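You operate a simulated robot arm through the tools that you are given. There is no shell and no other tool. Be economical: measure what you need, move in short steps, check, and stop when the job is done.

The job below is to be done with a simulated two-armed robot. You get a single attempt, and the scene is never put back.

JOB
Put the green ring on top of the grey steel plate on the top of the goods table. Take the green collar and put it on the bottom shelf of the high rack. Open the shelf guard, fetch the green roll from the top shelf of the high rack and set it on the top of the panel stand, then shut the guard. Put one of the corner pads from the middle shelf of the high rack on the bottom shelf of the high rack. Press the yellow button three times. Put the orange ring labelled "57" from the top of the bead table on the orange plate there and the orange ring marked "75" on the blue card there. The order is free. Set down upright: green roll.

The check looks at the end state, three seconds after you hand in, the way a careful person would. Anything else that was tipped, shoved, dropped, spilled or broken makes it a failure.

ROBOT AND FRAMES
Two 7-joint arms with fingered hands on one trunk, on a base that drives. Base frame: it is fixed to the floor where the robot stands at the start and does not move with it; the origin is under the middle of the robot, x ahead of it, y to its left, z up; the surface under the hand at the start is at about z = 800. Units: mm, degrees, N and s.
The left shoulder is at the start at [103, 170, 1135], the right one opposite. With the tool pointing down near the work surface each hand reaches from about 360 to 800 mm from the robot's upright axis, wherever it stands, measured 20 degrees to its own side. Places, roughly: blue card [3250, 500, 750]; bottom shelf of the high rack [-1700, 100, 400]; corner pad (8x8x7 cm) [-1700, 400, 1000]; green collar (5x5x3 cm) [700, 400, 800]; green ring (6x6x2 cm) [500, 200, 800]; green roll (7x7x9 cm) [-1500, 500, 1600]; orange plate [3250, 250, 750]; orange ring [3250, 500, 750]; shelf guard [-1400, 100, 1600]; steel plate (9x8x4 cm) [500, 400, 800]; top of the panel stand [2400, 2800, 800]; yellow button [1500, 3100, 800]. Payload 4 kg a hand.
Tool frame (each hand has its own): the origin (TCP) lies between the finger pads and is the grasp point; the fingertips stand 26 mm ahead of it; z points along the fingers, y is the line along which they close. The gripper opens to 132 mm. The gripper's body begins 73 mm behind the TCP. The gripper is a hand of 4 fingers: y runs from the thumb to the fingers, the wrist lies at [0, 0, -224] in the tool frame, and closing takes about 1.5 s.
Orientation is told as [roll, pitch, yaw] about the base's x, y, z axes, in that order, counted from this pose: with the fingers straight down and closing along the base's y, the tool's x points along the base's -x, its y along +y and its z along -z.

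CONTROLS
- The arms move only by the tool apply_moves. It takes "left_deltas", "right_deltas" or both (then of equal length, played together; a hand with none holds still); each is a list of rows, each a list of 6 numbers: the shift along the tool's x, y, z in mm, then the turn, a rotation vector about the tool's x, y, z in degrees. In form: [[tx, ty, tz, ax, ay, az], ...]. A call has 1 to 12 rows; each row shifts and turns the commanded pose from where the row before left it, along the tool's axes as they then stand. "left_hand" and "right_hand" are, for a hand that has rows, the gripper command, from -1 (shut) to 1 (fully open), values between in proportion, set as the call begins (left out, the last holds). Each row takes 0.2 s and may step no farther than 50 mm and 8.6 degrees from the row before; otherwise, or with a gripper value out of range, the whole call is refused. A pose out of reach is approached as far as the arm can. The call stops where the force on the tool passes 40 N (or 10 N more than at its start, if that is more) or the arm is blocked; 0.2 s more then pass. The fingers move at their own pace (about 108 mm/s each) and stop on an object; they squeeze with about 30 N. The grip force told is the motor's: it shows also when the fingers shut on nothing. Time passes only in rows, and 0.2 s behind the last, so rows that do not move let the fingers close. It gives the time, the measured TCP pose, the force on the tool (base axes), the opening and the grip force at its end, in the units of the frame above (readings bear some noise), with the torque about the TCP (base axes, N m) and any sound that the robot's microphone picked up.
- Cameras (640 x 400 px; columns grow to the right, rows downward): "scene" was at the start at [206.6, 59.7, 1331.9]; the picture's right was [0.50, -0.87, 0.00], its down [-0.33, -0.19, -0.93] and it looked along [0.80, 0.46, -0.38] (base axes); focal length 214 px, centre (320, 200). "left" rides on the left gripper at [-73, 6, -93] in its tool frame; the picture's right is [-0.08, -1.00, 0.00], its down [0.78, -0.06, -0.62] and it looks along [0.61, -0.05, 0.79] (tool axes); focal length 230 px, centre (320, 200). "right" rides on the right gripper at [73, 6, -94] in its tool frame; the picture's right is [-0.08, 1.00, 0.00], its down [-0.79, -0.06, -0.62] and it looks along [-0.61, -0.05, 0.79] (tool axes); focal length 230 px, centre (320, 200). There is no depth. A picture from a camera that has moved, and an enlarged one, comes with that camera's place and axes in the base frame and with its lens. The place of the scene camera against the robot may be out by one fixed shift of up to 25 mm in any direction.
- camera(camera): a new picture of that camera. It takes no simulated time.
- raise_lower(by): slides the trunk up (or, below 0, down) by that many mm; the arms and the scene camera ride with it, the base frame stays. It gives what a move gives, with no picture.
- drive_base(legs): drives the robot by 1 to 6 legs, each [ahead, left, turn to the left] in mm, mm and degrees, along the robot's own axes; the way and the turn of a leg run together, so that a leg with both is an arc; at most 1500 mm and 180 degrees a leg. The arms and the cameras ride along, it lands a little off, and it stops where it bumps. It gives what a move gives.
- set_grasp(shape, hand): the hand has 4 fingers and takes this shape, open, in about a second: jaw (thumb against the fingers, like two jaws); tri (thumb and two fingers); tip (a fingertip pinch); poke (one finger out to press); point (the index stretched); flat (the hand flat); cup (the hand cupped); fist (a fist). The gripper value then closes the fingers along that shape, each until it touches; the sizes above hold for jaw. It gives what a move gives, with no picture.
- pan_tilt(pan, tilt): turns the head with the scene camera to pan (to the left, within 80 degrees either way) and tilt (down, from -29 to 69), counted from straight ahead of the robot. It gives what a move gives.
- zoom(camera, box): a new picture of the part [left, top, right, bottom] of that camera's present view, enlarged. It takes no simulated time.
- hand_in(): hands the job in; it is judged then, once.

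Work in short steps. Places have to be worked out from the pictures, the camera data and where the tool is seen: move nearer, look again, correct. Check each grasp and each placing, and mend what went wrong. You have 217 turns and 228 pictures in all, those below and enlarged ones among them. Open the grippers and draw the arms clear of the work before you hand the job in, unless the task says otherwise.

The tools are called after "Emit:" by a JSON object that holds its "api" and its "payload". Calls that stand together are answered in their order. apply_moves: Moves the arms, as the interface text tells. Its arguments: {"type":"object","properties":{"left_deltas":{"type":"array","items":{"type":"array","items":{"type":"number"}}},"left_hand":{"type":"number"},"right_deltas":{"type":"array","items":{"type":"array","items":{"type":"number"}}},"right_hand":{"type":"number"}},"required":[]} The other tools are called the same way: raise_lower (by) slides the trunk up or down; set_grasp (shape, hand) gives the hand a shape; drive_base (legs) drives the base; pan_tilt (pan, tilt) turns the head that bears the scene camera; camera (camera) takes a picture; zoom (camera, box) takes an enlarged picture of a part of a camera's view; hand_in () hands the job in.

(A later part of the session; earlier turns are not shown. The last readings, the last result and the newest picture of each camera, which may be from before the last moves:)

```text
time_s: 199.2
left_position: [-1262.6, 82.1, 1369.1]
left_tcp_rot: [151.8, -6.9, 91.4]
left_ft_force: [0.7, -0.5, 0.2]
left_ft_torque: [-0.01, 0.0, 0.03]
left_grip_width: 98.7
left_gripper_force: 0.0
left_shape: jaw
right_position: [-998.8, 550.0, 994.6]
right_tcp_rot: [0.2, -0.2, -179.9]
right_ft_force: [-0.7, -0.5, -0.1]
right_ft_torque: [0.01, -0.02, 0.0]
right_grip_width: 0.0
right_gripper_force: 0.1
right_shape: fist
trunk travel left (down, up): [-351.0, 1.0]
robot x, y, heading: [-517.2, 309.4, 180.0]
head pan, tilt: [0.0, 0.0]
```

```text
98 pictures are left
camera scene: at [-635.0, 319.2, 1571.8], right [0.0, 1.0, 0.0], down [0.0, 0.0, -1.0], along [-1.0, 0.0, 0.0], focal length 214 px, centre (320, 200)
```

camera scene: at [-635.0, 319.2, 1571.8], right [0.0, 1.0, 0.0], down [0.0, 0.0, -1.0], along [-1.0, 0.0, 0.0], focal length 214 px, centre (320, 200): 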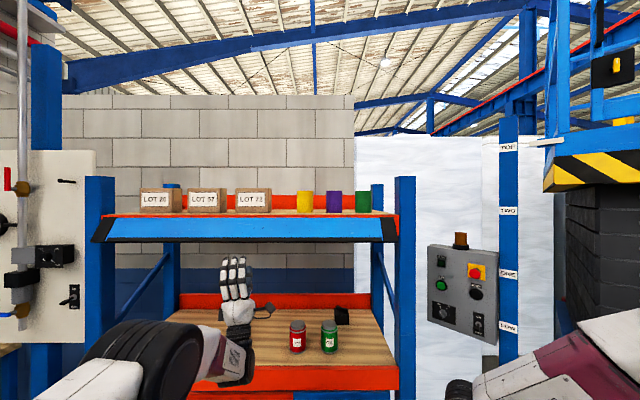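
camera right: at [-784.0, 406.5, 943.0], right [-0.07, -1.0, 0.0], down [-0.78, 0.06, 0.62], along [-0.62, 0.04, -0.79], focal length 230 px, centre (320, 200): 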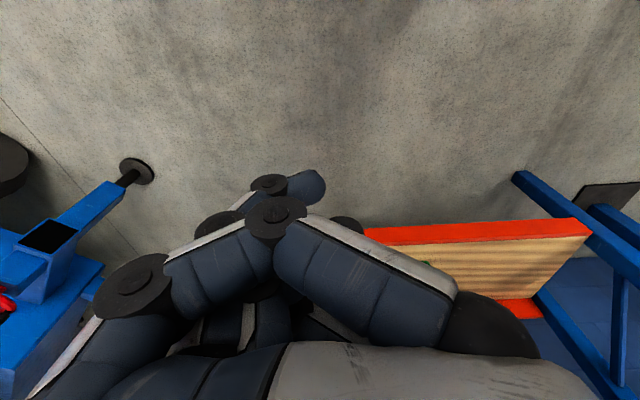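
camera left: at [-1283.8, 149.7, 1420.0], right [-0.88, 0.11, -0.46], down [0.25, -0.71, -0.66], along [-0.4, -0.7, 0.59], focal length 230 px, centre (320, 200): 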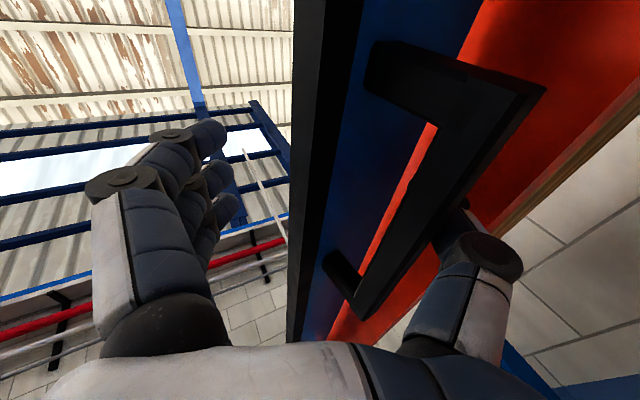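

The guard hangs open. The green roll is at ≈(-1500,489), z 1519–1612. I'll fetch it with the left hand (its camera rides on top): re-level the hand and turn the jaw horizontal.

Emit:
{"api": "apply_moves", "payload": {"left_deltas": [[0, 0, -20, 8.5, 0, 0], [0, 0, -20, 8.5, 0, 0], [0, 0, -10, 8.5, 0, 0], [0, 0, 0, 8.5, 0, 0], [0, 0, 0, 8.5, 0, 0], [0, 0, 0, 8.5, 0, 0], [0, 0, 0, 8.5, 0, 0], [0, 0, 0, 2, 0, 0], [0, 0, 0, 0, 0, 0]]}}

Emit:
{"api": "apply_moves", "payload": {"left_deltas": [[0, 0, 0, 0, 0, -8.2], [0, 0, 0, 0, 0, -8.2], [0, 0, 0, 0, 0, -8.2], [0, 0, 0, 0, 0, -8.2], [0, 0, 0, 0, 0, -8.2], [0, 0, 0, 0, 0, -8.2], [0, 0, 0, 0, 0, -8.2], [0, 0, 0, 0, 0, -8.2], [0, 0, 0, 0, 0, -8.2], [0, 0, 0, 0, 0, -8.2], [0, 0, 0, 0, 0, -8.0], [0, 0, 0, 0, 0, 0]], "left_hand": 0.5}}

Emit:
{"api": "drive_base", "payload": {"legs": [[-100, 0, 0], [0, -370, 0]]}}

Emit:
{"api": "camera", "payload": {"camera": "left"}}

Emit:
{"api": "camera", "payload": {"camera": "scene"}}

```text
time_s: 201.2
left_position: [-1234.7, 87.6, 1327.6]
left_tcp_rot: [90.4, -6.8, 91.4]
left_ft_force: [-0.4, 0.0, 0.4]
left_ft_torque: [-0.02, 0.0, 0.02]
left_grip_width: 99.0
left_gripper_force: 0.0
left_shape: jaw
right_position: [-998.1, 549.5, 994.5]
right_tcp_rot: [0.2, -0.2, -179.9]
right_ft_force: [-0.2, 0.3, 0.3]
right_ft_torque: [0.02, -0.03, 0.0]
right_grip_width: 0.0
right_gripper_force: 0.1
right_shape: fist
trunk travel left (down, up): [-351.0, 1.0]
robot x, y, heading: [-515.2, 304.6, 179.7]
head pan, tilt: [0.0, 0.0]
```

```text
time_s: 203.8
left_position: [-1235.7, 88.5, 1328.4]
left_tcp_rot: [-93.1, -83.1, -85.4]
left_ft_force: [-0.3, -0.7, -0.4]
left_ft_torque: [-0.01, 0.03, 0.01]
left_grip_width: 98.8
left_gripper_force: 0.1
left_shape: jaw
right_position: [-998.4, 550.4, 993.9]
right_tcp_rot: [0.2, -0.2, -179.8]
right_ft_force: [-0.1, -0.4, -0.2]
right_ft_torque: [0.03, 0.0, 0.0]
right_grip_width: 0.1
right_gripper_force: 0.0
right_shape: fist
trunk travel left (down, up): [-351.0, 1.0]
robot x, y, heading: [-516.0, 307.1, 179.6]
head pan, tilt: [0.0, 0.0]
```

```text
time_s: 208.4
left_position: [-1133.7, 458.3, 1328.7]
left_tcp_rot: [-93.1, -83.3, -85.3]
left_ft_force: [0.5, 0.0, -0.1]
left_ft_torque: [0.0, -0.02, 0.0]
left_grip_width: 99.0
left_gripper_force: 0.1
left_shape: jaw
right_position: [-898.3, 920.0, 994.0]
right_tcp_rot: [0.3, -0.2, -179.5]
right_ft_force: [0.6, 1.2, -0.1]
right_ft_torque: [0.03, 0.01, -0.01]
right_grip_width: 0.0
right_gripper_force: 0.1
right_shape: fist
trunk travel left (down, up): [-351.0, 1.0]
robot x, y, heading: [-411.7, 676.7, -179.7]
head pan, tilt: [0.0, 0.0]
```

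```text
97 pictures are left
camera left: at [-1039.7, 447.0, 1399.3], right [-0.03, 0.98, 0.19], down [0.61, 0.17, -0.78], along [-0.79, 0.1, -0.6], focal length 230 px, centre (320, 200)
```

left: 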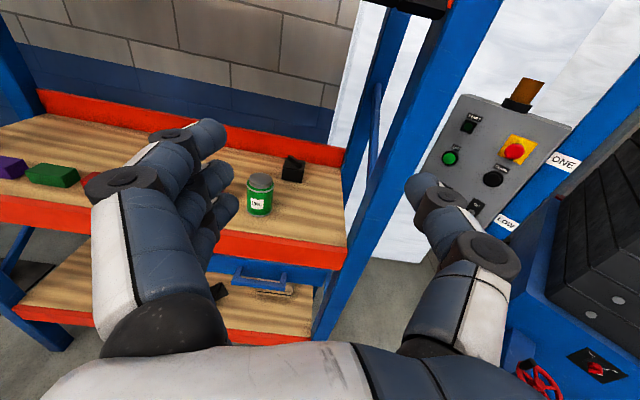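

```text
96 pictures are left
camera scene: at [-534.0, 691.8, 1571.8], right [0.0, 1.0, 0.0], down [0.0, 0.0, -1.0], along [-1.0, 0.0, 0.0], focal length 214 px, centre (320, 200)
```

scene: 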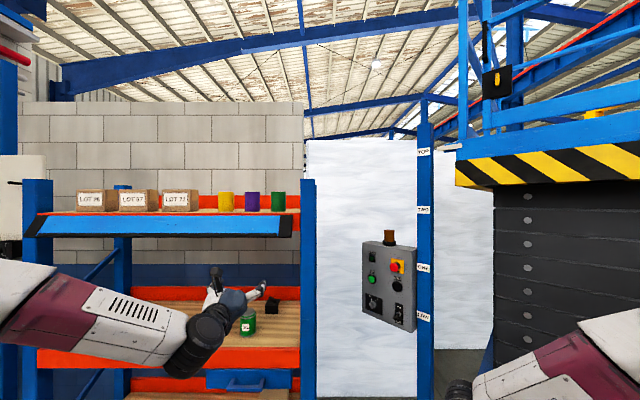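

Fix the hand's 6.5° roll, raise it to roll height.

Emit:
{"api": "apply_moves", "payload": {"left_deltas": [[0, 0, 0, 0, 0, 6.5], [-46, 0, 0, 0, 0, 0], [-46, 0, 0, 0, 0, 0], [-46, 0, 0, 0, 0, 0], [-46, 0, 0, 0, 0, 0], [-46, 0, 0, 0, 0, 0], [0, -35, 0, 0, 0, 0], [0, 0, 0, 0, 0, 0]]}}

Emit:
{"api": "camera", "payload": {"camera": "left"}}

```text
time_s: 210.2
left_position: [-1132.0, 491.6, 1558.7]
left_tcp_rot: [-138.6, -89.5, -39.7]
left_ft_force: [0.0, -0.7, -0.2]
left_ft_torque: [-0.01, -0.02, -0.08]
left_grip_width: 99.1
left_gripper_force: 0.1
left_shape: jaw
right_position: [-897.7, 920.9, 995.1]
right_tcp_rot: [0.2, -0.3, -179.6]
right_ft_force: [0.2, -0.4, 0.0]
right_ft_torque: [0.01, 0.03, 0.01]
right_grip_width: 0.0
right_gripper_force: 0.2
right_shape: fist
trunk travel left (down, up): [-351.0, 1.0]
robot x, y, heading: [-411.0, 676.8, -179.9]
head pan, tilt: [0.0, 0.0]
```

```text
95 pictures are left
camera left: at [-1039.1, 488.4, 1631.0], right [-0.03, 1.0, 0.08], down [0.61, 0.08, -0.79], along [-0.79, 0.03, -0.61], focal length 230 px, centre (320, 200)
```

left: 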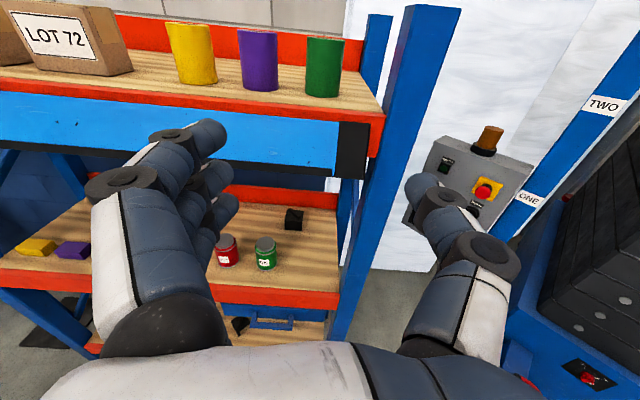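

Good view of the roll at ≈(-1500,490). Raise 10 mm and drive 250 mm closer.

Emit:
{"api": "apply_moves", "payload": {"left_deltas": [[-10, 0, 0, 0, 0, 0], [0, 0, 0, 0, 0, 0]]}}

Emit:
{"api": "drive_base", "payload": {"legs": [[240, 0, 0]]}}

Emit:
{"api": "camera", "payload": {"camera": "left"}}

Emit:
{"api": "camera", "payload": {"camera": "scene"}}

```text
time_s: 210.8
left_position: [-1133.4, 493.9, 1567.4]
left_tcp_rot: [-143.4, -89.7, -35.0]
left_ft_force: [0.6, -0.2, 0.2]
left_ft_torque: [-0.01, 0.0, 0.02]
left_grip_width: 98.9
left_gripper_force: 0.1
left_shape: jaw
right_position: [-897.5, 922.3, 994.6]
right_tcp_rot: [0.2, -0.2, -179.6]
right_ft_force: [-0.2, 0.1, 0.3]
right_ft_torque: [0.0, -0.05, 0.01]
right_grip_width: 0.0
right_gripper_force: 0.0
right_shape: fist
trunk travel left (down, up): [-351.0, 1.0]
robot x, y, heading: [-412.8, 675.9, -179.9]
head pan, tilt: [0.0, 0.0]
```

```text
time_s: 212.5
left_position: [-1373.4, 492.0, 1568.9]
left_tcp_rot: [-142.5, -89.6, -35.7]
left_ft_force: [-0.6, 0.2, 0.1]
left_ft_torque: [0.01, -0.01, 0.02]
left_grip_width: 99.1
left_gripper_force: 0.1
left_shape: jaw
right_position: [-1137.5, 919.9, 994.2]
right_tcp_rot: [0.2, 0.0, -179.7]
right_ft_force: [-0.7, -0.3, 0.7]
right_ft_torque: [-0.01, 0.03, 0.0]
right_grip_width: 0.0
right_gripper_force: 0.1
right_shape: fist
trunk travel left (down, up): [-351.0, 1.0]
robot x, y, heading: [-655.1, 680.9, -179.9]
head pan, tilt: [0.0, 0.0]
```

```text
94 pictures are left
camera left: at [-1280.4, 489.4, 1640.7], right [-0.03, 1.0, 0.08], down [0.61, 0.08, -0.79], along [-0.79, 0.03, -0.61], focal length 230 px, centre (320, 200)
```

left: 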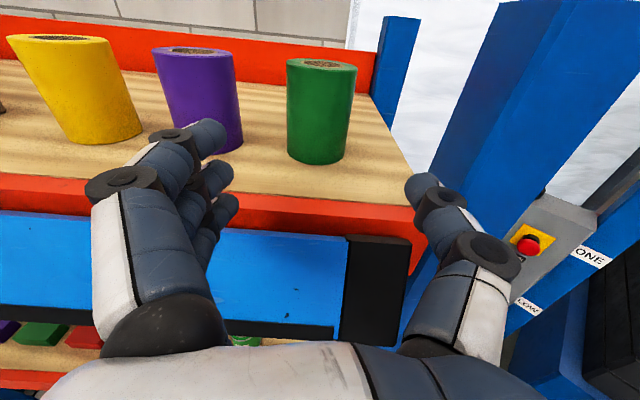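

```text
93 pictures are left
camera scene: at [-774.9, 691.3, 1571.8], right [0.0, 1.0, 0.0], down [0.0, 0.0, -1.0], along [-1.0, 0.0, 0.0], focal length 214 px, centre (320, 200)
```

scene: 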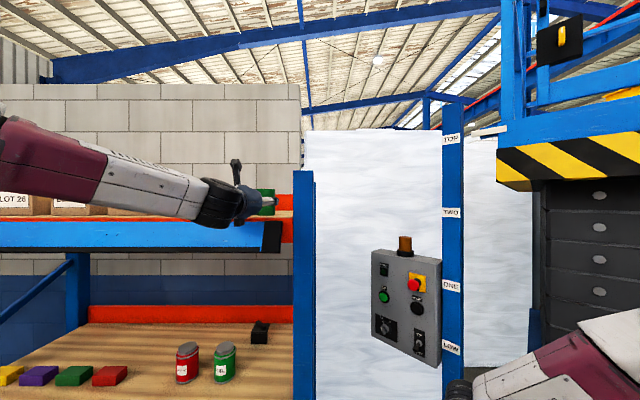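

Roll centre ≈(-1521,488), z 1520–1610; purple neighbour's edge at y≈406. Narrow to 90 mm and advance.

Emit:
{"api": "apply_moves", "payload": {"left_deltas": [[0, 1, 0, 0, 0, 0], [0, 0, 30, 0, 0, 0], [0, 0, 30, 0, 0, 0], [0, 0, 30, 0, 0, 0], [0, 0, 0, 0, 0, 0]], "left_hand": 0.36}}

Emit:
{"api": "camera", "payload": {"camera": "left"}}

```text
time_s: 213.7
left_position: [-1463.3, 487.9, 1569.7]
left_tcp_rot: [-148.8, -89.6, -29.6]
left_ft_force: [0.8, 0.3, 0.6]
left_ft_torque: [0.02, -0.01, -0.01]
left_grip_width: 90.2
left_gripper_force: 0.1
left_shape: jaw
right_position: [-1136.4, 920.1, 994.7]
right_tcp_rot: [0.0, -0.2, -179.6]
right_ft_force: [0.6, 0.4, 0.1]
right_ft_torque: [-0.01, 0.03, 0.01]
right_grip_width: 0.0
right_gripper_force: 0.0
right_shape: fist
trunk travel left (down, up): [-351.0, 1.0]
robot x, y, heading: [-656.0, 678.2, -180.0]
head pan, tilt: [0.0, 0.0]
```

```text
92 pictures are left
camera left: at [-1369.5, 485.1, 1641.7], right [-0.03, 1.0, 0.08], down [0.61, 0.08, -0.79], along [-0.79, 0.03, -0.61], focal length 230 px, centre (320, 200)
```

left: 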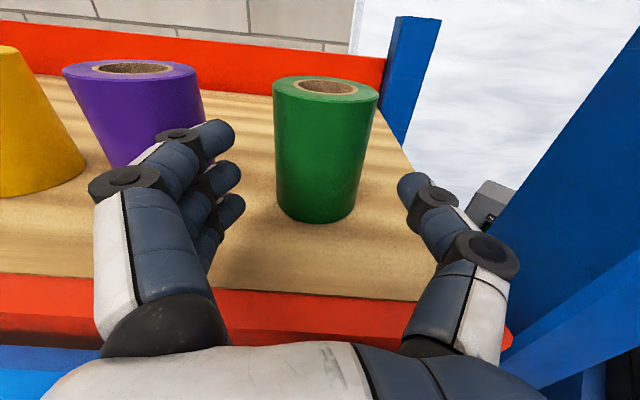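

Aligned. Advance 55 mm and close.

Emit:
{"api": "apply_moves", "payload": {"left_deltas": [[0, 0, 20, 0, 0, 0], [0, 0, 20, 0, 0, 0], [0, 0, 15, 0, 0, 0], [0, 0, 0, 0, 0, 0]]}}

Emit:
{"api": "apply_moves", "payload": {"left_deltas": [[0, 0, 0, 0, 0, 0], [0, 0, 0, 0, 0, 0], [0, 0, 0, 0, 0, 0], [0, 0, 0, 0, 0, 0], [0, 0, 0, 0, 0, 0]], "left_hand": -1}}

Emit:
{"api": "camera", "payload": {"camera": "left"}}

```text
time_s: 214.7
left_position: [-1516.8, 487.7, 1570.6]
left_tcp_rot: [-146.6, -89.5, -31.8]
left_ft_force: [0.6, -0.2, 0.2]
left_ft_torque: [0.03, 0.0, 0.02]
left_grip_width: 90.2
left_gripper_force: 0.1
left_shape: jaw
right_position: [-1138.0, 920.8, 994.7]
right_tcp_rot: [0.2, -0.1, -179.6]
right_ft_force: [0.5, -0.2, 0.6]
right_ft_torque: [0.0, 0.0, 0.02]
right_grip_width: 0.0
right_gripper_force: 0.1
right_shape: fist
trunk travel left (down, up): [-351.0, 1.0]
robot x, y, heading: [-655.0, 678.5, -179.8]
head pan, tilt: [0.0, 0.0]
```

```text
time_s: 215.9
left_position: [-1518.4, 488.1, 1570.6]
left_tcp_rot: [-143.7, -89.6, -34.7]
left_ft_force: [-0.6, 0.7, -0.1]
left_ft_torque: [0.0, 0.01, 0.02]
left_grip_width: 59.4
left_gripper_force: 29.9
left_shape: jaw
right_position: [-1140.0, 921.0, 994.8]
right_tcp_rot: [0.3, -0.2, -179.5]
right_ft_force: [0.8, 0.0, 0.2]
right_ft_torque: [0.02, 0.01, 0.0]
right_grip_width: 0.0
right_gripper_force: 0.0
right_shape: fist
trunk travel left (down, up): [-351.0, 1.0]
robot x, y, heading: [-653.3, 674.9, -180.1]
head pan, tilt: [0.0, 0.0]
```

```text
91 pictures are left
camera left: at [-1425.0, 484.1, 1642.1], right [-0.03, 1.0, 0.08], down [0.61, 0.08, -0.79], along [-0.79, 0.03, -0.61], focal length 230 px, centre (320, 200)
```

left: 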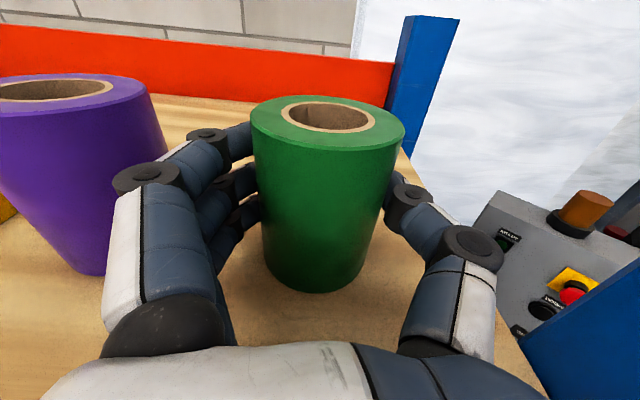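

Firm grip. Lift 35 mm, then drive back 300 mm.

Emit:
{"api": "apply_moves", "payload": {"left_deltas": [[-8, 0, 0, 0, 0, 0], [-12, 0, 0, 0, 0, 0], [-15, 0, 0, 0, 0, 0], [0, 0, 0, 0, 0, 0]]}}

Emit:
{"api": "drive_base", "payload": {"legs": [[-300, 0, 0]]}}

Emit:
{"api": "camera", "payload": {"camera": "left"}}

Emit:
{"api": "camera", "payload": {"camera": "scene"}}

```text
time_s: 216.9
left_position: [-1519.1, 486.2, 1604.3]
left_tcp_rot: [-140.4, -89.6, -38.0]
left_ft_force: [-0.4, -0.1, -0.9]
left_ft_torque: [-0.02, -0.02, -0.01]
left_grip_width: 59.5
left_gripper_force: 30.2
left_shape: jaw
right_position: [-1138.7, 921.7, 994.6]
right_tcp_rot: [0.2, -0.2, -179.6]
right_ft_force: [0.6, 0.5, 0.3]
right_ft_torque: [-0.02, 0.03, 0.0]
right_grip_width: 0.0
right_gripper_force: 0.0
right_shape: fist
trunk travel left (down, up): [-351.0, 1.0]
robot x, y, heading: [-652.4, 677.0, -180.1]
head pan, tilt: [0.0, 0.0]
```

```text
time_s: 219.0
left_position: [-1220.0, 490.8, 1604.1]
left_tcp_rot: [-143.8, -89.5, -34.7]
left_ft_force: [0.4, 0.2, -1.6]
left_ft_torque: [0.02, 0.0, -0.03]
left_grip_width: 59.6
left_gripper_force: 30.2
left_shape: jaw
right_position: [-838.0, 923.3, 994.7]
right_tcp_rot: [0.2, -0.2, -179.9]
right_ft_force: [-0.1, 0.5, 0.3]
right_ft_torque: [0.0, 0.03, 0.0]
right_grip_width: 0.0
right_gripper_force: 0.0
right_shape: fist
trunk travel left (down, up): [-351.0, 1.0]
robot x, y, heading: [-354.7, 681.0, 179.9]
head pan, tilt: [0.0, 0.0]
```

```text
90 pictures are left
camera left: at [-1126.7, 487.5, 1676.7], right [-0.02, 1.0, 0.08], down [0.61, 0.08, -0.79], along [-0.79, 0.03, -0.61], focal length 230 px, centre (320, 200)
```

left: 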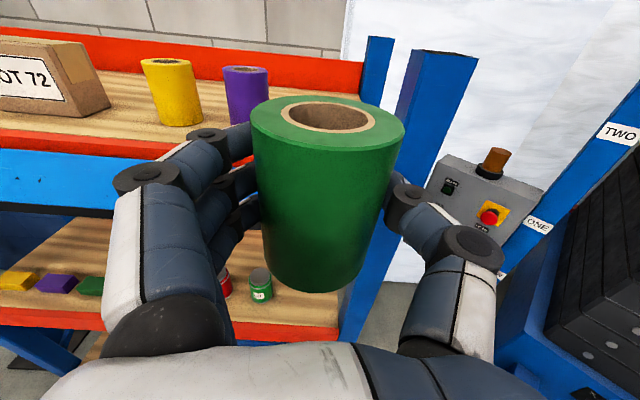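

```text
89 pictures are left
camera scene: at [-475.1, 691.6, 1571.8], right [0.0, 1.0, 0.0], down [0.0, 0.0, -1.0], along [-1.0, 0.0, 0.0], focal length 214 px, centre (320, 200)
```

scene: 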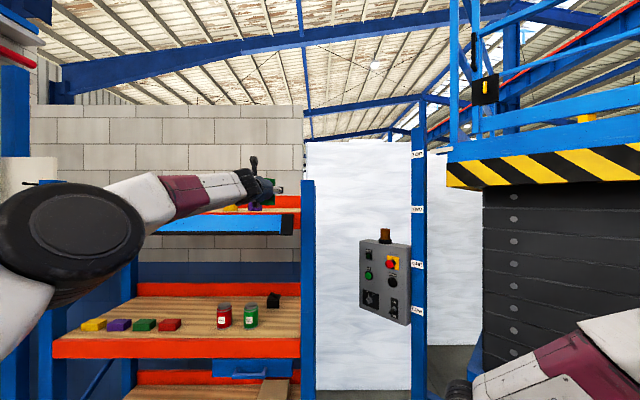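

Roll secured. I bring the left hand (with roll) back and down to a carrying pose.

Emit:
{"api": "apply_moves", "payload": {"left_deltas": [[38, 0, -20, 0, 0, 0], [38, 0, -25, 0, 0, 0], [38, 0, -30, 0, 0, 0], [38, 0, -30, 0, 0, 0], [38, 0, -30, 0, 0, 0], [38, 0, -30, 0, 0, 0], [38, 0, -30, 0, 0, 0], [38, 0, -30, 0, 0, 0], [38, 0, -30, 0, 0, 0], [0, 0, 0, 0, 0, 0]]}}

Emit:
{"api": "pan_tilt", "payload": {"pan": 0, "tilt": 10}}

Emit:
{"api": "camera", "payload": {"camera": "scene"}}

```text
time_s: 221.2
left_position: [-967.2, 500.4, 1261.4]
left_tcp_rot: [-143.6, -89.6, -34.9]
left_ft_force: [-0.2, 0.5, -1.9]
left_ft_torque: [0.02, -0.01, -0.01]
left_grip_width: 59.1
left_gripper_force: 30.2
left_shape: jaw
right_position: [-837.9, 922.3, 993.5]
right_tcp_rot: [0.2, -0.1, -179.9]
right_ft_force: [-0.7, -0.5, 0.7]
right_ft_torque: [0.01, 0.01, -0.01]
right_grip_width: 0.2
right_gripper_force: 0.1
right_shape: fist
trunk travel left (down, up): [-351.0, 1.0]
robot x, y, heading: [-359.6, 679.5, 179.8]
head pan, tilt: [0.0, 0.0]
```

```text
time_s: 221.9
left_position: [-968.8, 499.9, 1261.0]
left_tcp_rot: [-142.8, -89.6, -35.8]
left_ft_force: [0.3, 0.8, -2.0]
left_ft_torque: [0.03, 0.0, -0.01]
left_grip_width: 59.1
left_gripper_force: 30.1
left_shape: jaw
right_position: [-837.9, 922.5, 993.3]
right_tcp_rot: [0.2, -0.1, -179.9]
right_ft_force: [-0.1, -0.3, -0.1]
right_ft_torque: [-0.02, 0.02, 0.01]
right_grip_width: 0.0
right_gripper_force: 0.1
right_shape: fist
trunk travel left (down, up): [-351.0, 1.0]
robot x, y, heading: [-351.5, 677.3, 179.8]
head pan, tilt: [0.0, 10.0]
```

```text
88 pictures are left
camera scene: at [-478.4, 691.6, 1555.8], right [0.0, 1.0, 0.0], down [0.17, 0.0, -0.98], along [-0.98, 0.0, -0.17], focal length 214 px, centre (320, 200)
```

scene: 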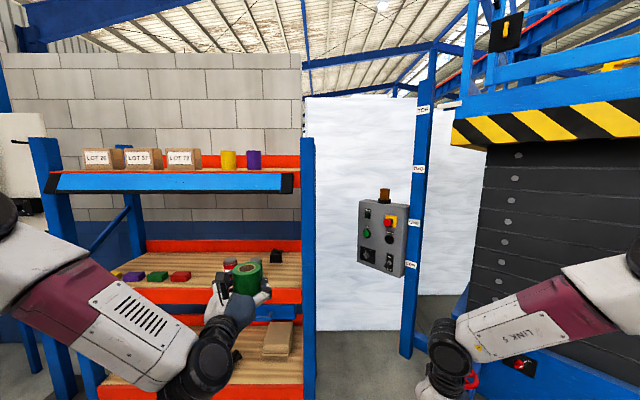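

Now close the guard with the right fist: raise the right hand and point it forward, while shifting the base so it faces a clear part of the guard (y≈300).

Emit:
{"api": "apply_moves", "payload": {"right_deltas": [[0, 0, -45, 0, -8.2, 0], [-7, 0, -44, 0, -8.2, 0], [-13, 0, -43, 0, -8.2, 0], [-19, 0, -41, 0, -8.2, 0], [-24, 0, -38, 0, -8.2, 0], [-30, 0, -34, 0, -8.2, 0], [-34, 0, -30, 0, -8.2, 0], [-38, 0, -24, 0, -8.2, 0], [-41, 0, -18, 0, -8.2, 0], [-43, 0, -12, 0, -8.2, 0], [0, 0, 0, 0, -8.0, 0], [0, 0, 0, 0, 0, 0]]}}

Emit:
{"api": "drive_base", "payload": {"legs": [[0, 620, 0]]}}

Emit:
{"api": "camera", "payload": {"camera": "scene"}}

Emit:
{"api": "camera", "payload": {"camera": "right"}}

```text
time_s: 224.5
left_position: [-967.8, 499.1, 1261.2]
left_tcp_rot: [-144.1, -89.5, -34.6]
left_ft_force: [0.9, -0.2, -1.1]
left_ft_torque: [-0.02, 0.04, -0.01]
left_grip_width: 59.0
left_gripper_force: 29.9
left_shape: jaw
right_position: [-863.5, 924.8, 1457.9]
right_tcp_rot: [155.3, -89.7, 24.8]
right_ft_force: [-0.6, 0.0, -0.1]
right_ft_torque: [0.0, -0.02, 0.03]
right_grip_width: 0.0
right_gripper_force: 0.0
right_shape: fist
right hand out of reach, approached as far as the arm can: row 7, 8, 11
trunk travel left (down, up): [-351.0, 1.0]
robot x, y, heading: [-353.5, 681.4, 179.9]
head pan, tilt: [0.0, 10.0]
```

```text
time_s: 230.4
left_position: [-967.2, -123.3, 1261.5]
left_tcp_rot: [-142.2, -89.5, -36.1]
left_ft_force: [0.1, -0.6, -1.2]
left_ft_torque: [-0.03, -0.01, -0.01]
left_grip_width: 59.2
left_gripper_force: 30.1
left_shape: jaw
right_position: [-866.7, 302.8, 1457.3]
right_tcp_rot: [133.6, -89.8, 46.7]
right_ft_force: [-0.5, 0.1, -0.4]
right_ft_torque: [0.01, 0.0, 0.01]
right_grip_width: 0.0
right_gripper_force: 0.0
right_shape: fist
trunk travel left (down, up): [-351.0, 1.0]
robot x, y, heading: [-354.0, 57.9, -180.0]
head pan, tilt: [0.0, 10.0]
```

```text
87 pictures are left
camera scene: at [-478.8, 71.0, 1555.8], right [0.0, 1.0, 0.0], down [0.17, 0.0, -0.98], along [-0.98, 0.0, -0.17], focal length 214 px, centre (320, 200)
```

scene: 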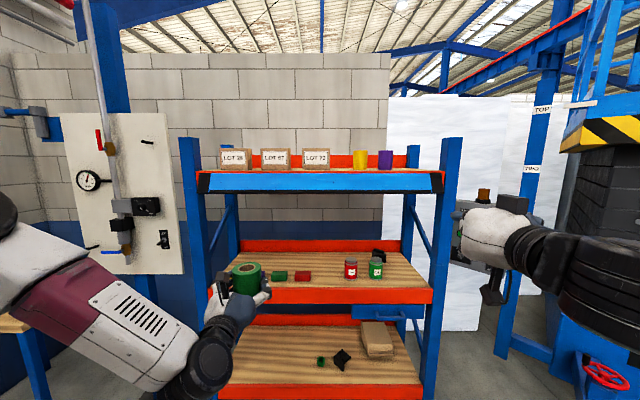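

```text
86 pictures are left
camera right: at [-773.3, 298.1, 1383.4], right [0.01, -1.0, 0.08], down [0.62, 0.07, 0.78], along [-0.79, 0.04, 0.62], focal length 230 px, centre (320, 200)
```

right: 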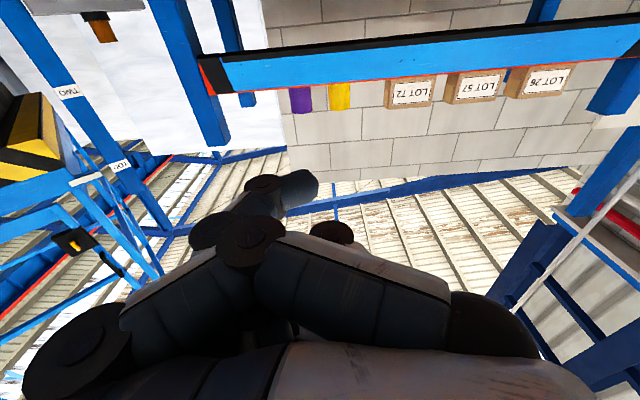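

Right fist points forward. Lower it below the guard's edge, drive 250 mm ahead, and extend under the guard.

Emit:
{"api": "apply_moves", "payload": {"right_deltas": [[30, 0, 20, 0, 0, 0], [35, 0, 20, 0, 0, 0], [0, 0, 40, 0, 0, 0], [0, 0, 40, 0, 0, 0], [0, 0, 0, 0, 0, 0]]}}

Emit:
{"api": "drive_base", "payload": {"legs": [[250, 0, 0]]}}

Emit:
{"api": "camera", "payload": {"camera": "scene"}}

Emit:
{"api": "camera", "payload": {"camera": "right"}}

```text
time_s: 231.6
left_position: [-967.7, -122.2, 1262.0]
left_tcp_rot: [-145.0, -89.5, -33.2]
left_ft_force: [1.2, -1.1, -1.3]
left_ft_torque: [0.01, 0.0, 0.04]
left_grip_width: 59.6
left_gripper_force: 30.0
left_shape: jaw
right_position: [-987.9, 301.0, 1392.0]
right_tcp_rot: [142.9, -89.7, 37.5]
right_ft_force: [0.5, 0.2, 0.2]
right_ft_torque: [-0.04, -0.02, 0.03]
right_grip_width: 0.1
right_gripper_force: 0.0
right_shape: fist
trunk travel left (down, up): [-351.0, 1.0]
robot x, y, heading: [-358.7, 60.2, -179.8]
head pan, tilt: [0.0, 10.0]
```

```text
time_s: 233.4
left_position: [-1218.2, -123.1, 1260.2]
left_tcp_rot: [-139.7, -89.6, -38.8]
left_ft_force: [0.4, 0.9, -1.3]
left_ft_torque: [0.0, -0.02, 0.0]
left_grip_width: 59.5
left_gripper_force: 30.4
left_shape: jaw
right_position: [-1236.5, 302.3, 1391.1]
right_tcp_rot: [126.9, -89.9, 53.5]
right_ft_force: [-0.1, -0.3, 0.4]
right_ft_torque: [-0.03, 0.01, 0.0]
right_grip_width: 0.0
right_gripper_force: 0.0
right_shape: fist
trunk travel left (down, up): [-351.0, 1.0]
robot x, y, heading: [-603.0, 55.8, -180.1]
head pan, tilt: [0.0, 10.0]
```

```text
85 pictures are left
camera scene: at [-729.0, 71.1, 1555.7], right [0.0, 1.0, 0.0], down [0.17, 0.0, -0.98], along [-0.98, 0.0, -0.17], focal length 214 px, centre (320, 200)
```

scene: 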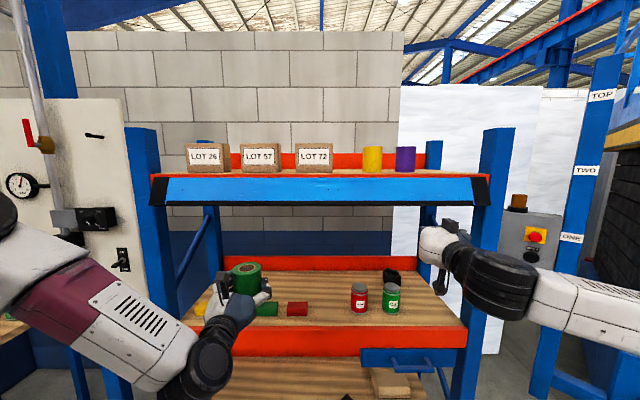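

```text
84 pictures are left
camera right: at [-1143.2, 297.9, 1318.3], right [0.01, -1.0, 0.08], down [0.62, 0.07, 0.78], along [-0.79, 0.04, 0.62], focal length 230 px, centre (320, 200)
```

right: 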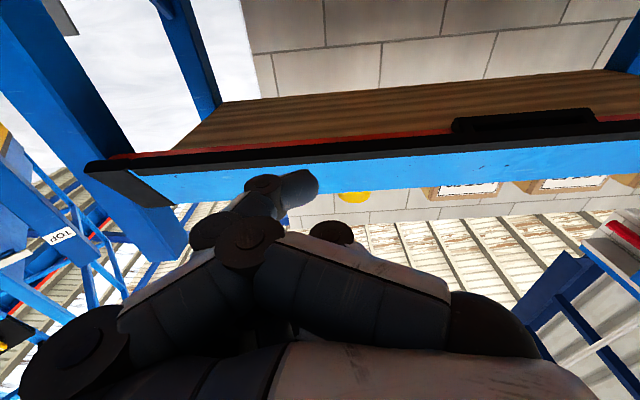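

The guard hangs from (-1400,1512) to about (-1340,1441). Slide the fist 105 mm forward beneath it and raise.

Emit:
{"api": "apply_moves", "payload": {"right_deltas": [[0, 0, 35, 0, 0, 0], [0, 0, 35, 0, 0, 0], [0, 0, 30, 0, 0, 0], [-20, 0, 0, 0, 0, 0], [-20, 0, 0, 0, 0, 0], [-20, 0, 0, 0, 0, 0], [0, 0, 0, 0, 0, 0]]}}

Emit:
{"api": "camera", "payload": {"camera": "scene"}}

```text
time_s: 235.0
left_position: [-1217.5, -121.2, 1260.8]
left_tcp_rot: [-142.2, -89.6, -36.1]
left_ft_force: [-0.1, -1.0, -2.0]
left_ft_torque: [-0.02, 0.0, -0.01]
left_grip_width: 59.3
left_gripper_force: 29.6
left_shape: jaw
right_position: [-1335.6, 301.8, 1453.4]
right_tcp_rot: [131.8, -89.9, 48.6]
right_ft_force: [-1.3, 0.4, -0.3]
right_ft_torque: [0.01, 0.05, -0.04]
right_grip_width: 0.0
right_gripper_force: 0.0
right_shape: fist
trunk travel left (down, up): [-351.0, 1.0]
robot x, y, heading: [-607.0, 56.8, -180.3]
head pan, tilt: [0.0, 10.0]
```

```text
83 pictures are left
camera scene: at [-728.4, 71.3, 1555.7], right [0.0, 1.0, 0.0], down [0.17, 0.0, -0.98], along [-0.98, 0.0, -0.17], focal length 214 px, centre (320, 200)
```

scene: 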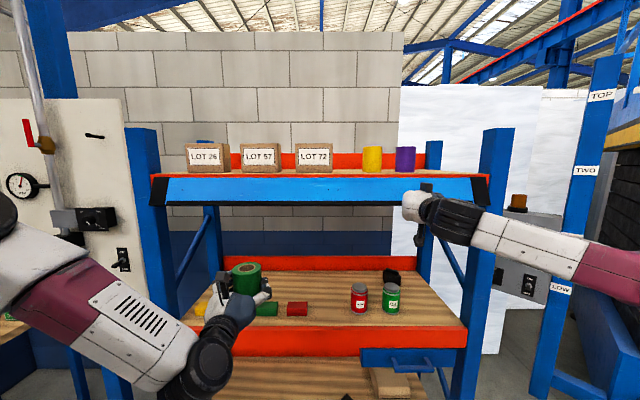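

The fist is just in front of the guard. Go lower and further under, then raise.

Emit:
{"api": "apply_moves", "payload": {"right_deltas": [[35, 0, -10, 0, 0, 0], [35, 0, 10, 0, 0, 0], [0, 0, 30, 0, 0, 0], [0, 0, 25, 0, 0, 0], [-12, 0, 0, 0, 0, 0], [-12, 0, 0, 0, 0, 0], [-12, 0, 0, 0, 0, 0], [0, 0, 0, 0, 0, 0]]}}

Emit:
{"api": "camera", "payload": {"camera": "scene"}}

Emit:
{"api": "camera", "payload": {"camera": "right"}}

```text
time_s: 236.8
left_position: [-1218.6, -123.4, 1261.1]
left_tcp_rot: [-141.3, -89.6, -37.1]
left_ft_force: [0.7, -0.1, -1.8]
left_ft_torque: [0.02, -0.01, 0.02]
left_grip_width: 59.2
left_gripper_force: 30.0
left_shape: jaw
right_position: [-1391.5, 300.1, 1417.3]
right_tcp_rot: [118.1, -89.8, 62.1]
right_ft_force: [-0.5, 0.6, -1.7]
right_ft_torque: [-0.1, 0.06, 0.0]
right_grip_width: 0.1
right_gripper_force: 0.1
right_shape: fist
trunk travel left (down, up): [-351.0, 1.0]
robot x, y, heading: [-603.3, 59.0, -180.1]
head pan, tilt: [0.0, 10.0]
```

```text
82 pictures are left
camera scene: at [-728.6, 71.1, 1555.7], right [0.0, 1.0, 0.0], down [0.17, 0.0, -0.98], along [-0.98, 0.0, -0.17], focal length 214 px, centre (320, 200)
```

scene: 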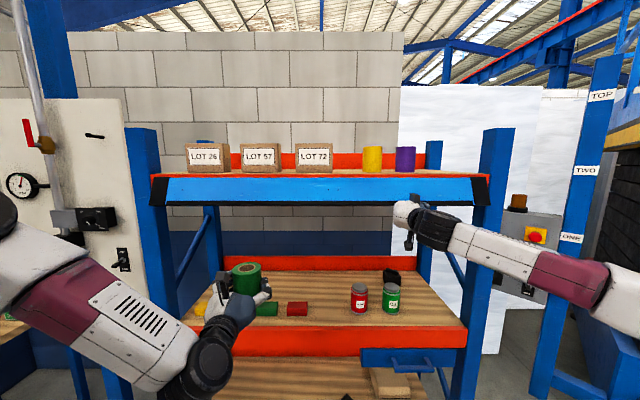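

```text
81 pictures are left
camera right: at [-1298.2, 297.1, 1344.4], right [0.01, -1.0, 0.08], down [0.62, 0.07, 0.78], along [-0.79, 0.04, 0.62], focal length 230 px, centre (320, 200)
```

right: 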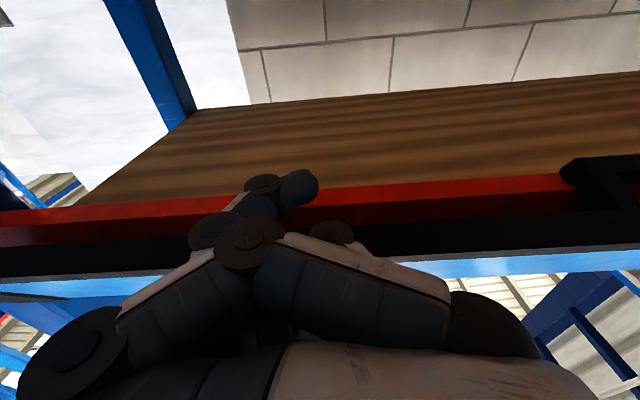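

Now beneath the guard. Pull back 30 mm so the fist clears the shelf edge and raise in small steps.

Emit:
{"api": "apply_moves", "payload": {"right_deltas": [[0, 0, -30, 0, 0, 0], [-15, 0, 0, 0, 0, 0], [-15, 0, 0, 0, 0, 0], [-15, 0, 0, 0, 0, 0], [-15, 0, 0, 0, 0, 0], [0, 0, 0, 0, 0, 0]]}}

Emit:
{"api": "camera", "payload": {"camera": "scene"}}

```text
time_s: 237.5
left_position: [-1218.2, -121.7, 1260.8]
left_tcp_rot: [-136.3, -89.6, -42.2]
left_ft_force: [-0.3, -0.5, -1.4]
left_ft_torque: [-0.03, -0.03, -0.01]
left_grip_width: 59.3
left_gripper_force: 30.0
left_shape: jaw
right_position: [-1362.0, 302.3, 1421.7]
right_tcp_rot: [3.6, -88.5, 176.5]
right_ft_force: [1.6, 1.5, -11.8]
right_ft_torque: [-0.14, -0.13, -0.05]
right_grip_width: 0.0
right_gripper_force: 0.1
right_shape: fist
trunk travel left (down, up): [-351.0, 1.0]
robot x, y, heading: [-605.6, 62.0, 180.1]
head pan, tilt: [0.0, 10.0]
stopped in row 3 (right hand): the force on the tool passed its limit at 50 N (the readings are from after the stop); the commanded pose is now the measured one
```

```text
80 pictures are left
camera scene: at [-728.4, 70.9, 1555.8], right [0.0, 1.0, 0.0], down [0.17, 0.0, -0.98], along [-0.98, 0.0, -0.17], focal length 214 px, centre (320, 200)
```

scene: 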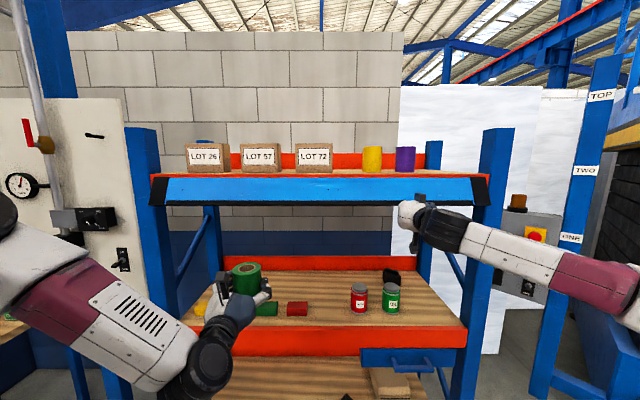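

Pushing straight up binds because the guard hangs past 90°. I'll hook a single finger behind its lower edge instead: retreat, take the "point" shape and pitch the hand upward.

Emit:
{"api": "apply_moves", "payload": {"right_deltas": [[30, 0, 0, 0, 0, 0], [20, 0, -40, 0, 0, 0], [0, 0, -40, 0, 0, 0], [0, 0, -20, 0, 0, 0], [0, 0, 0, 0, 0, 0]]}}

Emit:
{"api": "set_grasp", "payload": {"hand": "right", "shape": "point"}}

Emit:
{"api": "apply_moves", "payload": {"right_deltas": [[0, 0, 0, 0, -8, 0], [0, 0, 0, 0, -8, 0], [0, 0, 0, 0, -8, 0], [0, 0, 0, 0, -8, 0], [0, 0, 0, 0, -8, 0], [0, 0, 0, 0, -8, 0], [0, 0, 0, 0, -8, 0], [0, 0, 0, 0, -4, 0], [0, 0, 0, 0, 0, 0]]}}

Emit:
{"api": "camera", "payload": {"camera": "right"}}

Emit:
{"api": "camera", "payload": {"camera": "scene"}}

```text
time_s: 238.7
left_position: [-1217.8, -121.3, 1261.5]
left_tcp_rot: [-141.0, -89.6, -37.4]
left_ft_force: [0.0, 0.1, -0.7]
left_ft_torque: [0.04, 0.0, 0.03]
left_grip_width: 59.2
left_gripper_force: 30.1
left_shape: jaw
right_position: [-1260.6, 302.0, 1375.4]
right_tcp_rot: [5.7, -88.9, 174.6]
right_ft_force: [-0.5, 0.5, 0.2]
right_ft_torque: [-0.01, 0.02, 0.03]
right_grip_width: 0.0
right_gripper_force: 0.0
right_shape: fist
trunk travel left (down, up): [-351.0, 1.0]
robot x, y, heading: [-604.9, 59.6, 180.1]
head pan, tilt: [0.0, 10.0]
```

```text
time_s: 239.6
left_position: [-1216.9, -121.4, 1261.6]
left_tcp_rot: [-141.8, -89.5, -36.6]
left_ft_force: [-0.2, -0.8, -2.9]
left_ft_torque: [-0.01, -0.02, -0.01]
left_grip_width: 59.1
left_gripper_force: 30.3
left_shape: jaw
right_position: [-1260.0, 302.6, 1375.4]
right_tcp_rot: [5.5, -88.9, 174.5]
right_ft_force: [0.4, 0.0, -0.1]
right_ft_torque: [-0.01, 0.04, 0.01]
right_grip_width: 126.0
right_gripper_force: 0.1
right_shape: point
trunk travel left (down, up): [-351.0, 1.0]
robot x, y, heading: [-602.7, 57.7, 179.9]
head pan, tilt: [0.0, 10.0]
```

```text
time_s: 241.6
left_position: [-1218.4, -122.4, 1261.4]
left_tcp_rot: [-140.7, -89.6, -37.6]
left_ft_force: [-0.1, 0.0, -0.7]
left_ft_torque: [0.03, -0.03, 0.01]
left_grip_width: 59.1
left_gripper_force: 29.8
left_shape: jaw
right_position: [-1143.2, 204.7, 1513.9]
right_tcp_rot: [179.9, -31.4, 0.1]
right_ft_force: [0.2, 0.1, 0.0]
right_ft_torque: [0.03, 0.01, 0.0]
right_grip_width: 126.1
right_gripper_force: 0.2
right_shape: point
right hand out of reach, approached as far as the arm can: row 5, 6, 7, 8
trunk travel left (down, up): [-351.0, 1.0]
robot x, y, heading: [-605.1, 59.0, 180.0]
head pan, tilt: [0.0, 10.0]
```

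```text
79 pictures are left
camera right: at [-1157.2, 200.0, 1395.2], right [0.06, -1.0, 0.04], down [0.99, 0.06, -0.12], along [0.11, 0.05, 0.99], focal length 230 px, centre (320, 200)
```

right: 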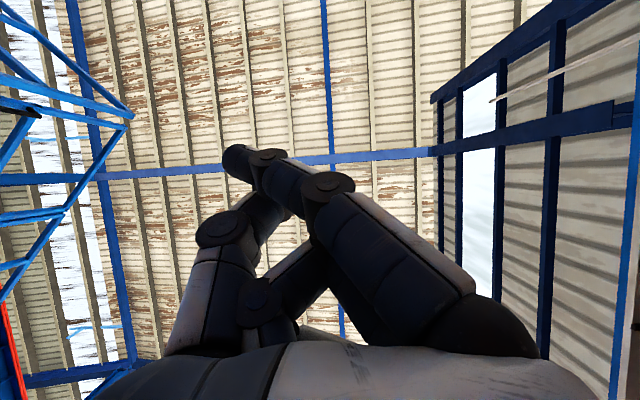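

```text
78 pictures are left
camera scene: at [-728.3, 71.2, 1555.7], right [0.0, 1.0, 0.0], down [0.17, 0.0, -0.98], along [-0.98, 0.0, -0.17], focal length 214 px, centre (320, 200)
```

scene: 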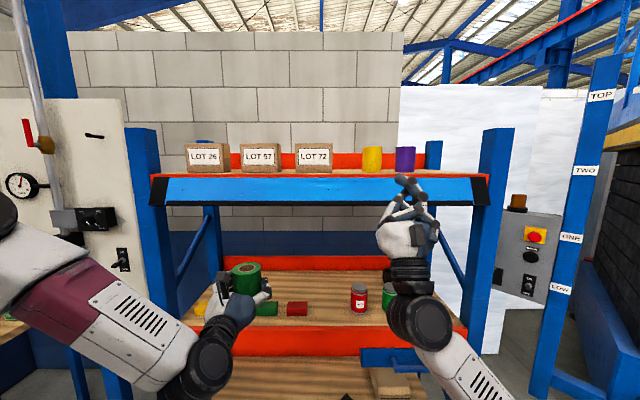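

The finger points upward now. I move it down and forward to go beneath and behind the guard's edge.

Emit:
{"api": "apply_moves", "payload": {"right_deltas": [[20, -13, -32.5, 0, 0, 0], [20, -13, -32.5, 0, 0, 0], [20, -13, -32.5, 0, 0, 0], [35, 0, 21.5, 0, 0, 0], [35, 0, 21.5, 0, 0, 0], [35, 0, 21.5, 0, 0, 0], [0, 0, 0, 0, 0, 0]]}}

Emit:
{"api": "camera", "payload": {"camera": "right"}}

Emit:
{"api": "camera", "payload": {"camera": "scene"}}

```text
time_s: 243.2
left_position: [-1217.0, -121.3, 1261.2]
left_tcp_rot: [-144.9, -89.7, -33.6]
left_ft_force: [0.3, 1.1, -1.4]
left_ft_torque: [-0.02, -0.02, 0.0]
left_grip_width: 59.2
left_gripper_force: 30.1
left_shape: jaw
right_position: [-1170.7, 193.7, 1534.8]
right_tcp_rot: [179.8, -31.6, -0.2]
right_ft_force: [-0.3, 0.3, 0.4]
right_ft_torque: [0.0, -0.02, -0.01]
right_grip_width: 125.9
right_gripper_force: 0.0
right_shape: point
right hand out of reach, approached as far as the arm can: row 1, 2, 3, 4, 5, 6
trunk travel left (down, up): [-351.0, 1.0]
robot x, y, heading: [-605.3, 56.4, 180.0]
head pan, tilt: [0.0, 10.0]
```

```text
77 pictures are left
camera right: at [-1183.9, 189.7, 1417.0], right [0.06, -1.0, 0.04], down [0.99, 0.06, -0.11], along [0.11, 0.05, 0.99], focal length 230 px, centre (320, 200)
```

right: 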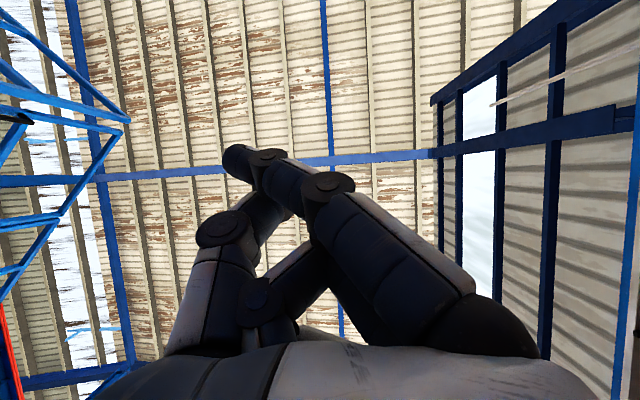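

```text
76 pictures are left
camera scene: at [-727.4, 71.6, 1555.8], right [0.0, 1.0, 0.0], down [0.17, 0.0, -0.98], along [-0.98, 0.0, -0.17], focal length 214 px, centre (320, 200)
```

scene: 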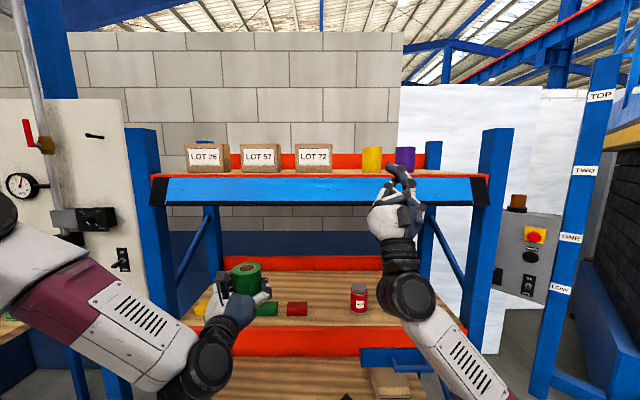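

The wrist is at its limit; a smaller upward pitch (~34°) should suffice as a wedge. Reduce pitch and reposition.

Emit:
{"api": "apply_moves", "payload": {"right_deltas": [[0, 0, 0, 0, 8, 0], [0, 0, 0, 0, 8, 0], [0, 0, 0, 0, 8, 0], [0, 0, 0, 0, 0, 0]]}}

Emit:
{"api": "apply_moves", "payload": {"right_deltas": [[40, -17, -27, 0, 0, 0], [40, -17, -27, 0, 0, 0], [40, -17, -27, 0, 0, 0], [0, 0, 0, 0, 0, 0]]}}

Emit:
{"api": "camera", "payload": {"camera": "scene"}}

```text
time_s: 244.2
left_position: [-1216.3, -122.0, 1261.3]
left_tcp_rot: [-141.9, -89.6, -36.4]
left_ft_force: [0.7, 0.6, -1.6]
left_ft_torque: [-0.03, -0.01, -0.01]
left_grip_width: 59.3
left_gripper_force: 29.7
left_shape: jaw
right_position: [-1170.6, 192.8, 1535.0]
right_tcp_rot: [179.9, -55.2, 0.3]
right_ft_force: [-1.6, 0.6, 0.1]
right_ft_torque: [0.01, -0.03, 0.0]
right_grip_width: 126.1
right_gripper_force: 0.1
right_shape: point
trunk travel left (down, up): [-351.0, 1.0]
robot x, y, heading: [-610.7, 59.8, 180.2]
head pan, tilt: [0.0, 10.0]
```

```text
refused: row 1 steps farther than a row can; nothing moved
```

```text
75 pictures are left
camera scene: at [-728.1, 71.4, 1555.7], right [0.0, 1.0, 0.0], down [0.17, 0.0, -0.98], along [-0.98, 0.0, -0.17], focal length 214 px, centre (320, 200)
```

scene: 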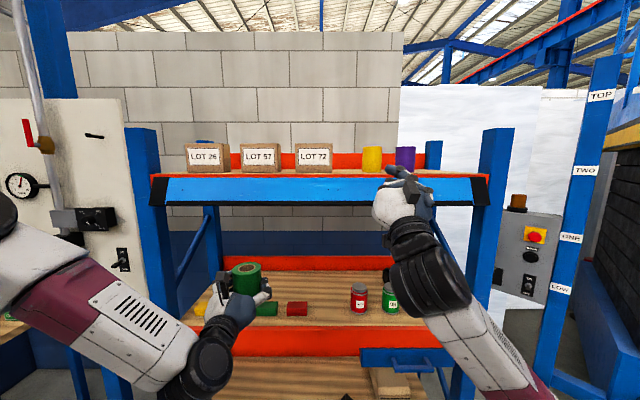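

Emit:
{"api": "apply_moves", "payload": {"right_deltas": [[42, -10, -5, 0, 0, 0], [42, -10, -5, 0, 0, 0], [42, -10, -5, 0, 0, 0], [42, -10, -5, 0, 0, 0], [0, 0, 0, 0, 0, 0]]}}

Emit:
{"api": "camera", "payload": {"camera": "right"}}

```text
time_s: 245.4
left_position: [-1216.8, -122.6, 1262.3]
left_tcp_rot: [-141.9, -89.6, -36.5]
left_ft_force: [-0.1, -0.4, -1.7]
left_ft_torque: [0.01, 0.01, 0.03]
left_grip_width: 59.0
left_gripper_force: 30.5
left_shape: jaw
right_position: [-1251.1, 233.2, 1386.6]
right_tcp_rot: [179.9, -55.0, 0.4]
right_ft_force: [-0.5, -0.2, -0.9]
right_ft_torque: [-0.02, 0.01, -0.02]
right_grip_width: 126.0
right_gripper_force: 0.1
right_shape: point
trunk travel left (down, up): [-351.0, 1.0]
robot x, y, heading: [-603.0, 56.5, 179.8]
head pan, tilt: [0.0, 10.0]
```

```text
74 pictures are left
camera right: at [-1215.8, 228.7, 1272.7], right [0.05, -1.0, 0.07], down [0.95, 0.06, 0.29], along [-0.29, 0.05, 0.95], focal length 230 px, centre (320, 200)
```

right: 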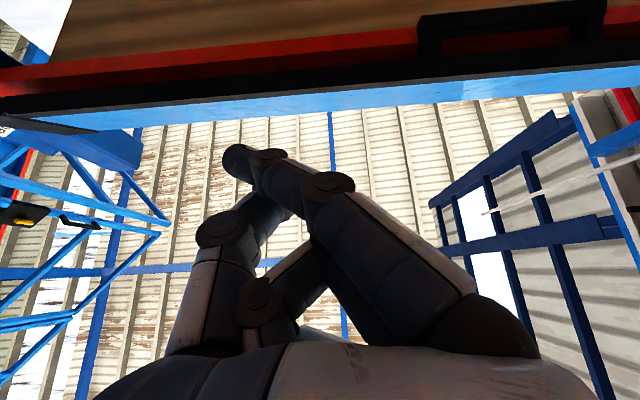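

Good view from below: the guard edge is at ≈(-1347,1440). I slide the finger under and behind the edge.

Emit:
{"api": "apply_moves", "payload": {"right_deltas": [[14, 0, 20, 0, 0, 0], [14, 0, 20, 0, 0, 0], [4, 0, 25, 0, 0, 0], [-2, 0, 25, 0, 0, 0], [0, 0, 0, 0, 0, 0]]}}

Emit:
{"api": "camera", "payload": {"camera": "right"}}

Emit:
{"api": "camera", "payload": {"camera": "scene"}}

```text
time_s: 246.6
left_position: [-1217.2, -122.0, 1262.0]
left_tcp_rot: [-143.3, -89.6, -35.1]
left_ft_force: [-0.5, -0.4, -1.7]
left_ft_torque: [0.0, 0.02, 0.01]
left_grip_width: 58.9
left_gripper_force: 29.9
left_shape: jaw
right_position: [-1335.8, 230.8, 1418.8]
right_tcp_rot: [-180.0, -55.5, 0.0]
right_ft_force: [-0.8, 0.2, -0.1]
right_ft_torque: [-0.02, 0.0, -0.01]
right_grip_width: 126.2
right_gripper_force: 0.0
right_shape: point
right hand out of reach, approached as far as the arm can: row 3
trunk travel left (down, up): [-351.0, 1.0]
robot x, y, heading: [-606.1, 57.3, 179.8]
head pan, tilt: [0.0, 10.0]
```

```text
73 pictures are left
camera right: at [-1300.9, 226.5, 1305.8], right [0.04, -1.0, 0.06], down [0.95, 0.06, 0.3], along [-0.3, 0.05, 0.95], focal length 230 px, centre (320, 200)
```

right: 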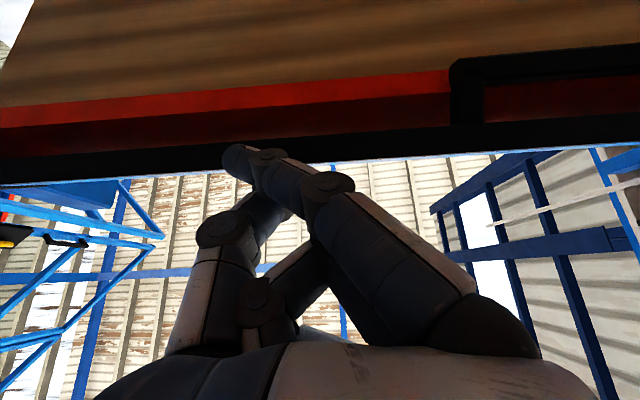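

```text
72 pictures are left
camera scene: at [-727.6, 71.4, 1555.8], right [0.0, 1.0, 0.0], down [0.17, 0.0, -0.98], along [-0.98, 0.0, -0.17], focal length 214 px, centre (320, 200)
```

scene: 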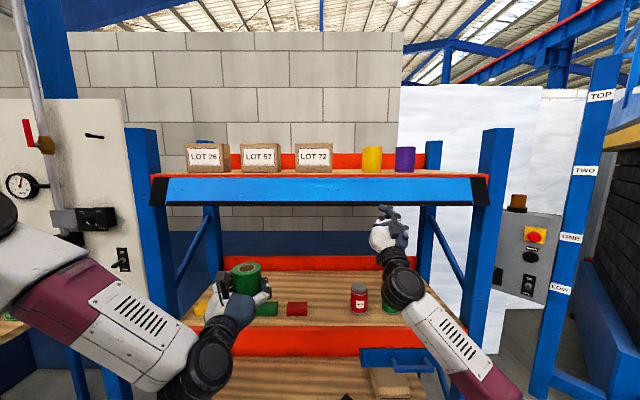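

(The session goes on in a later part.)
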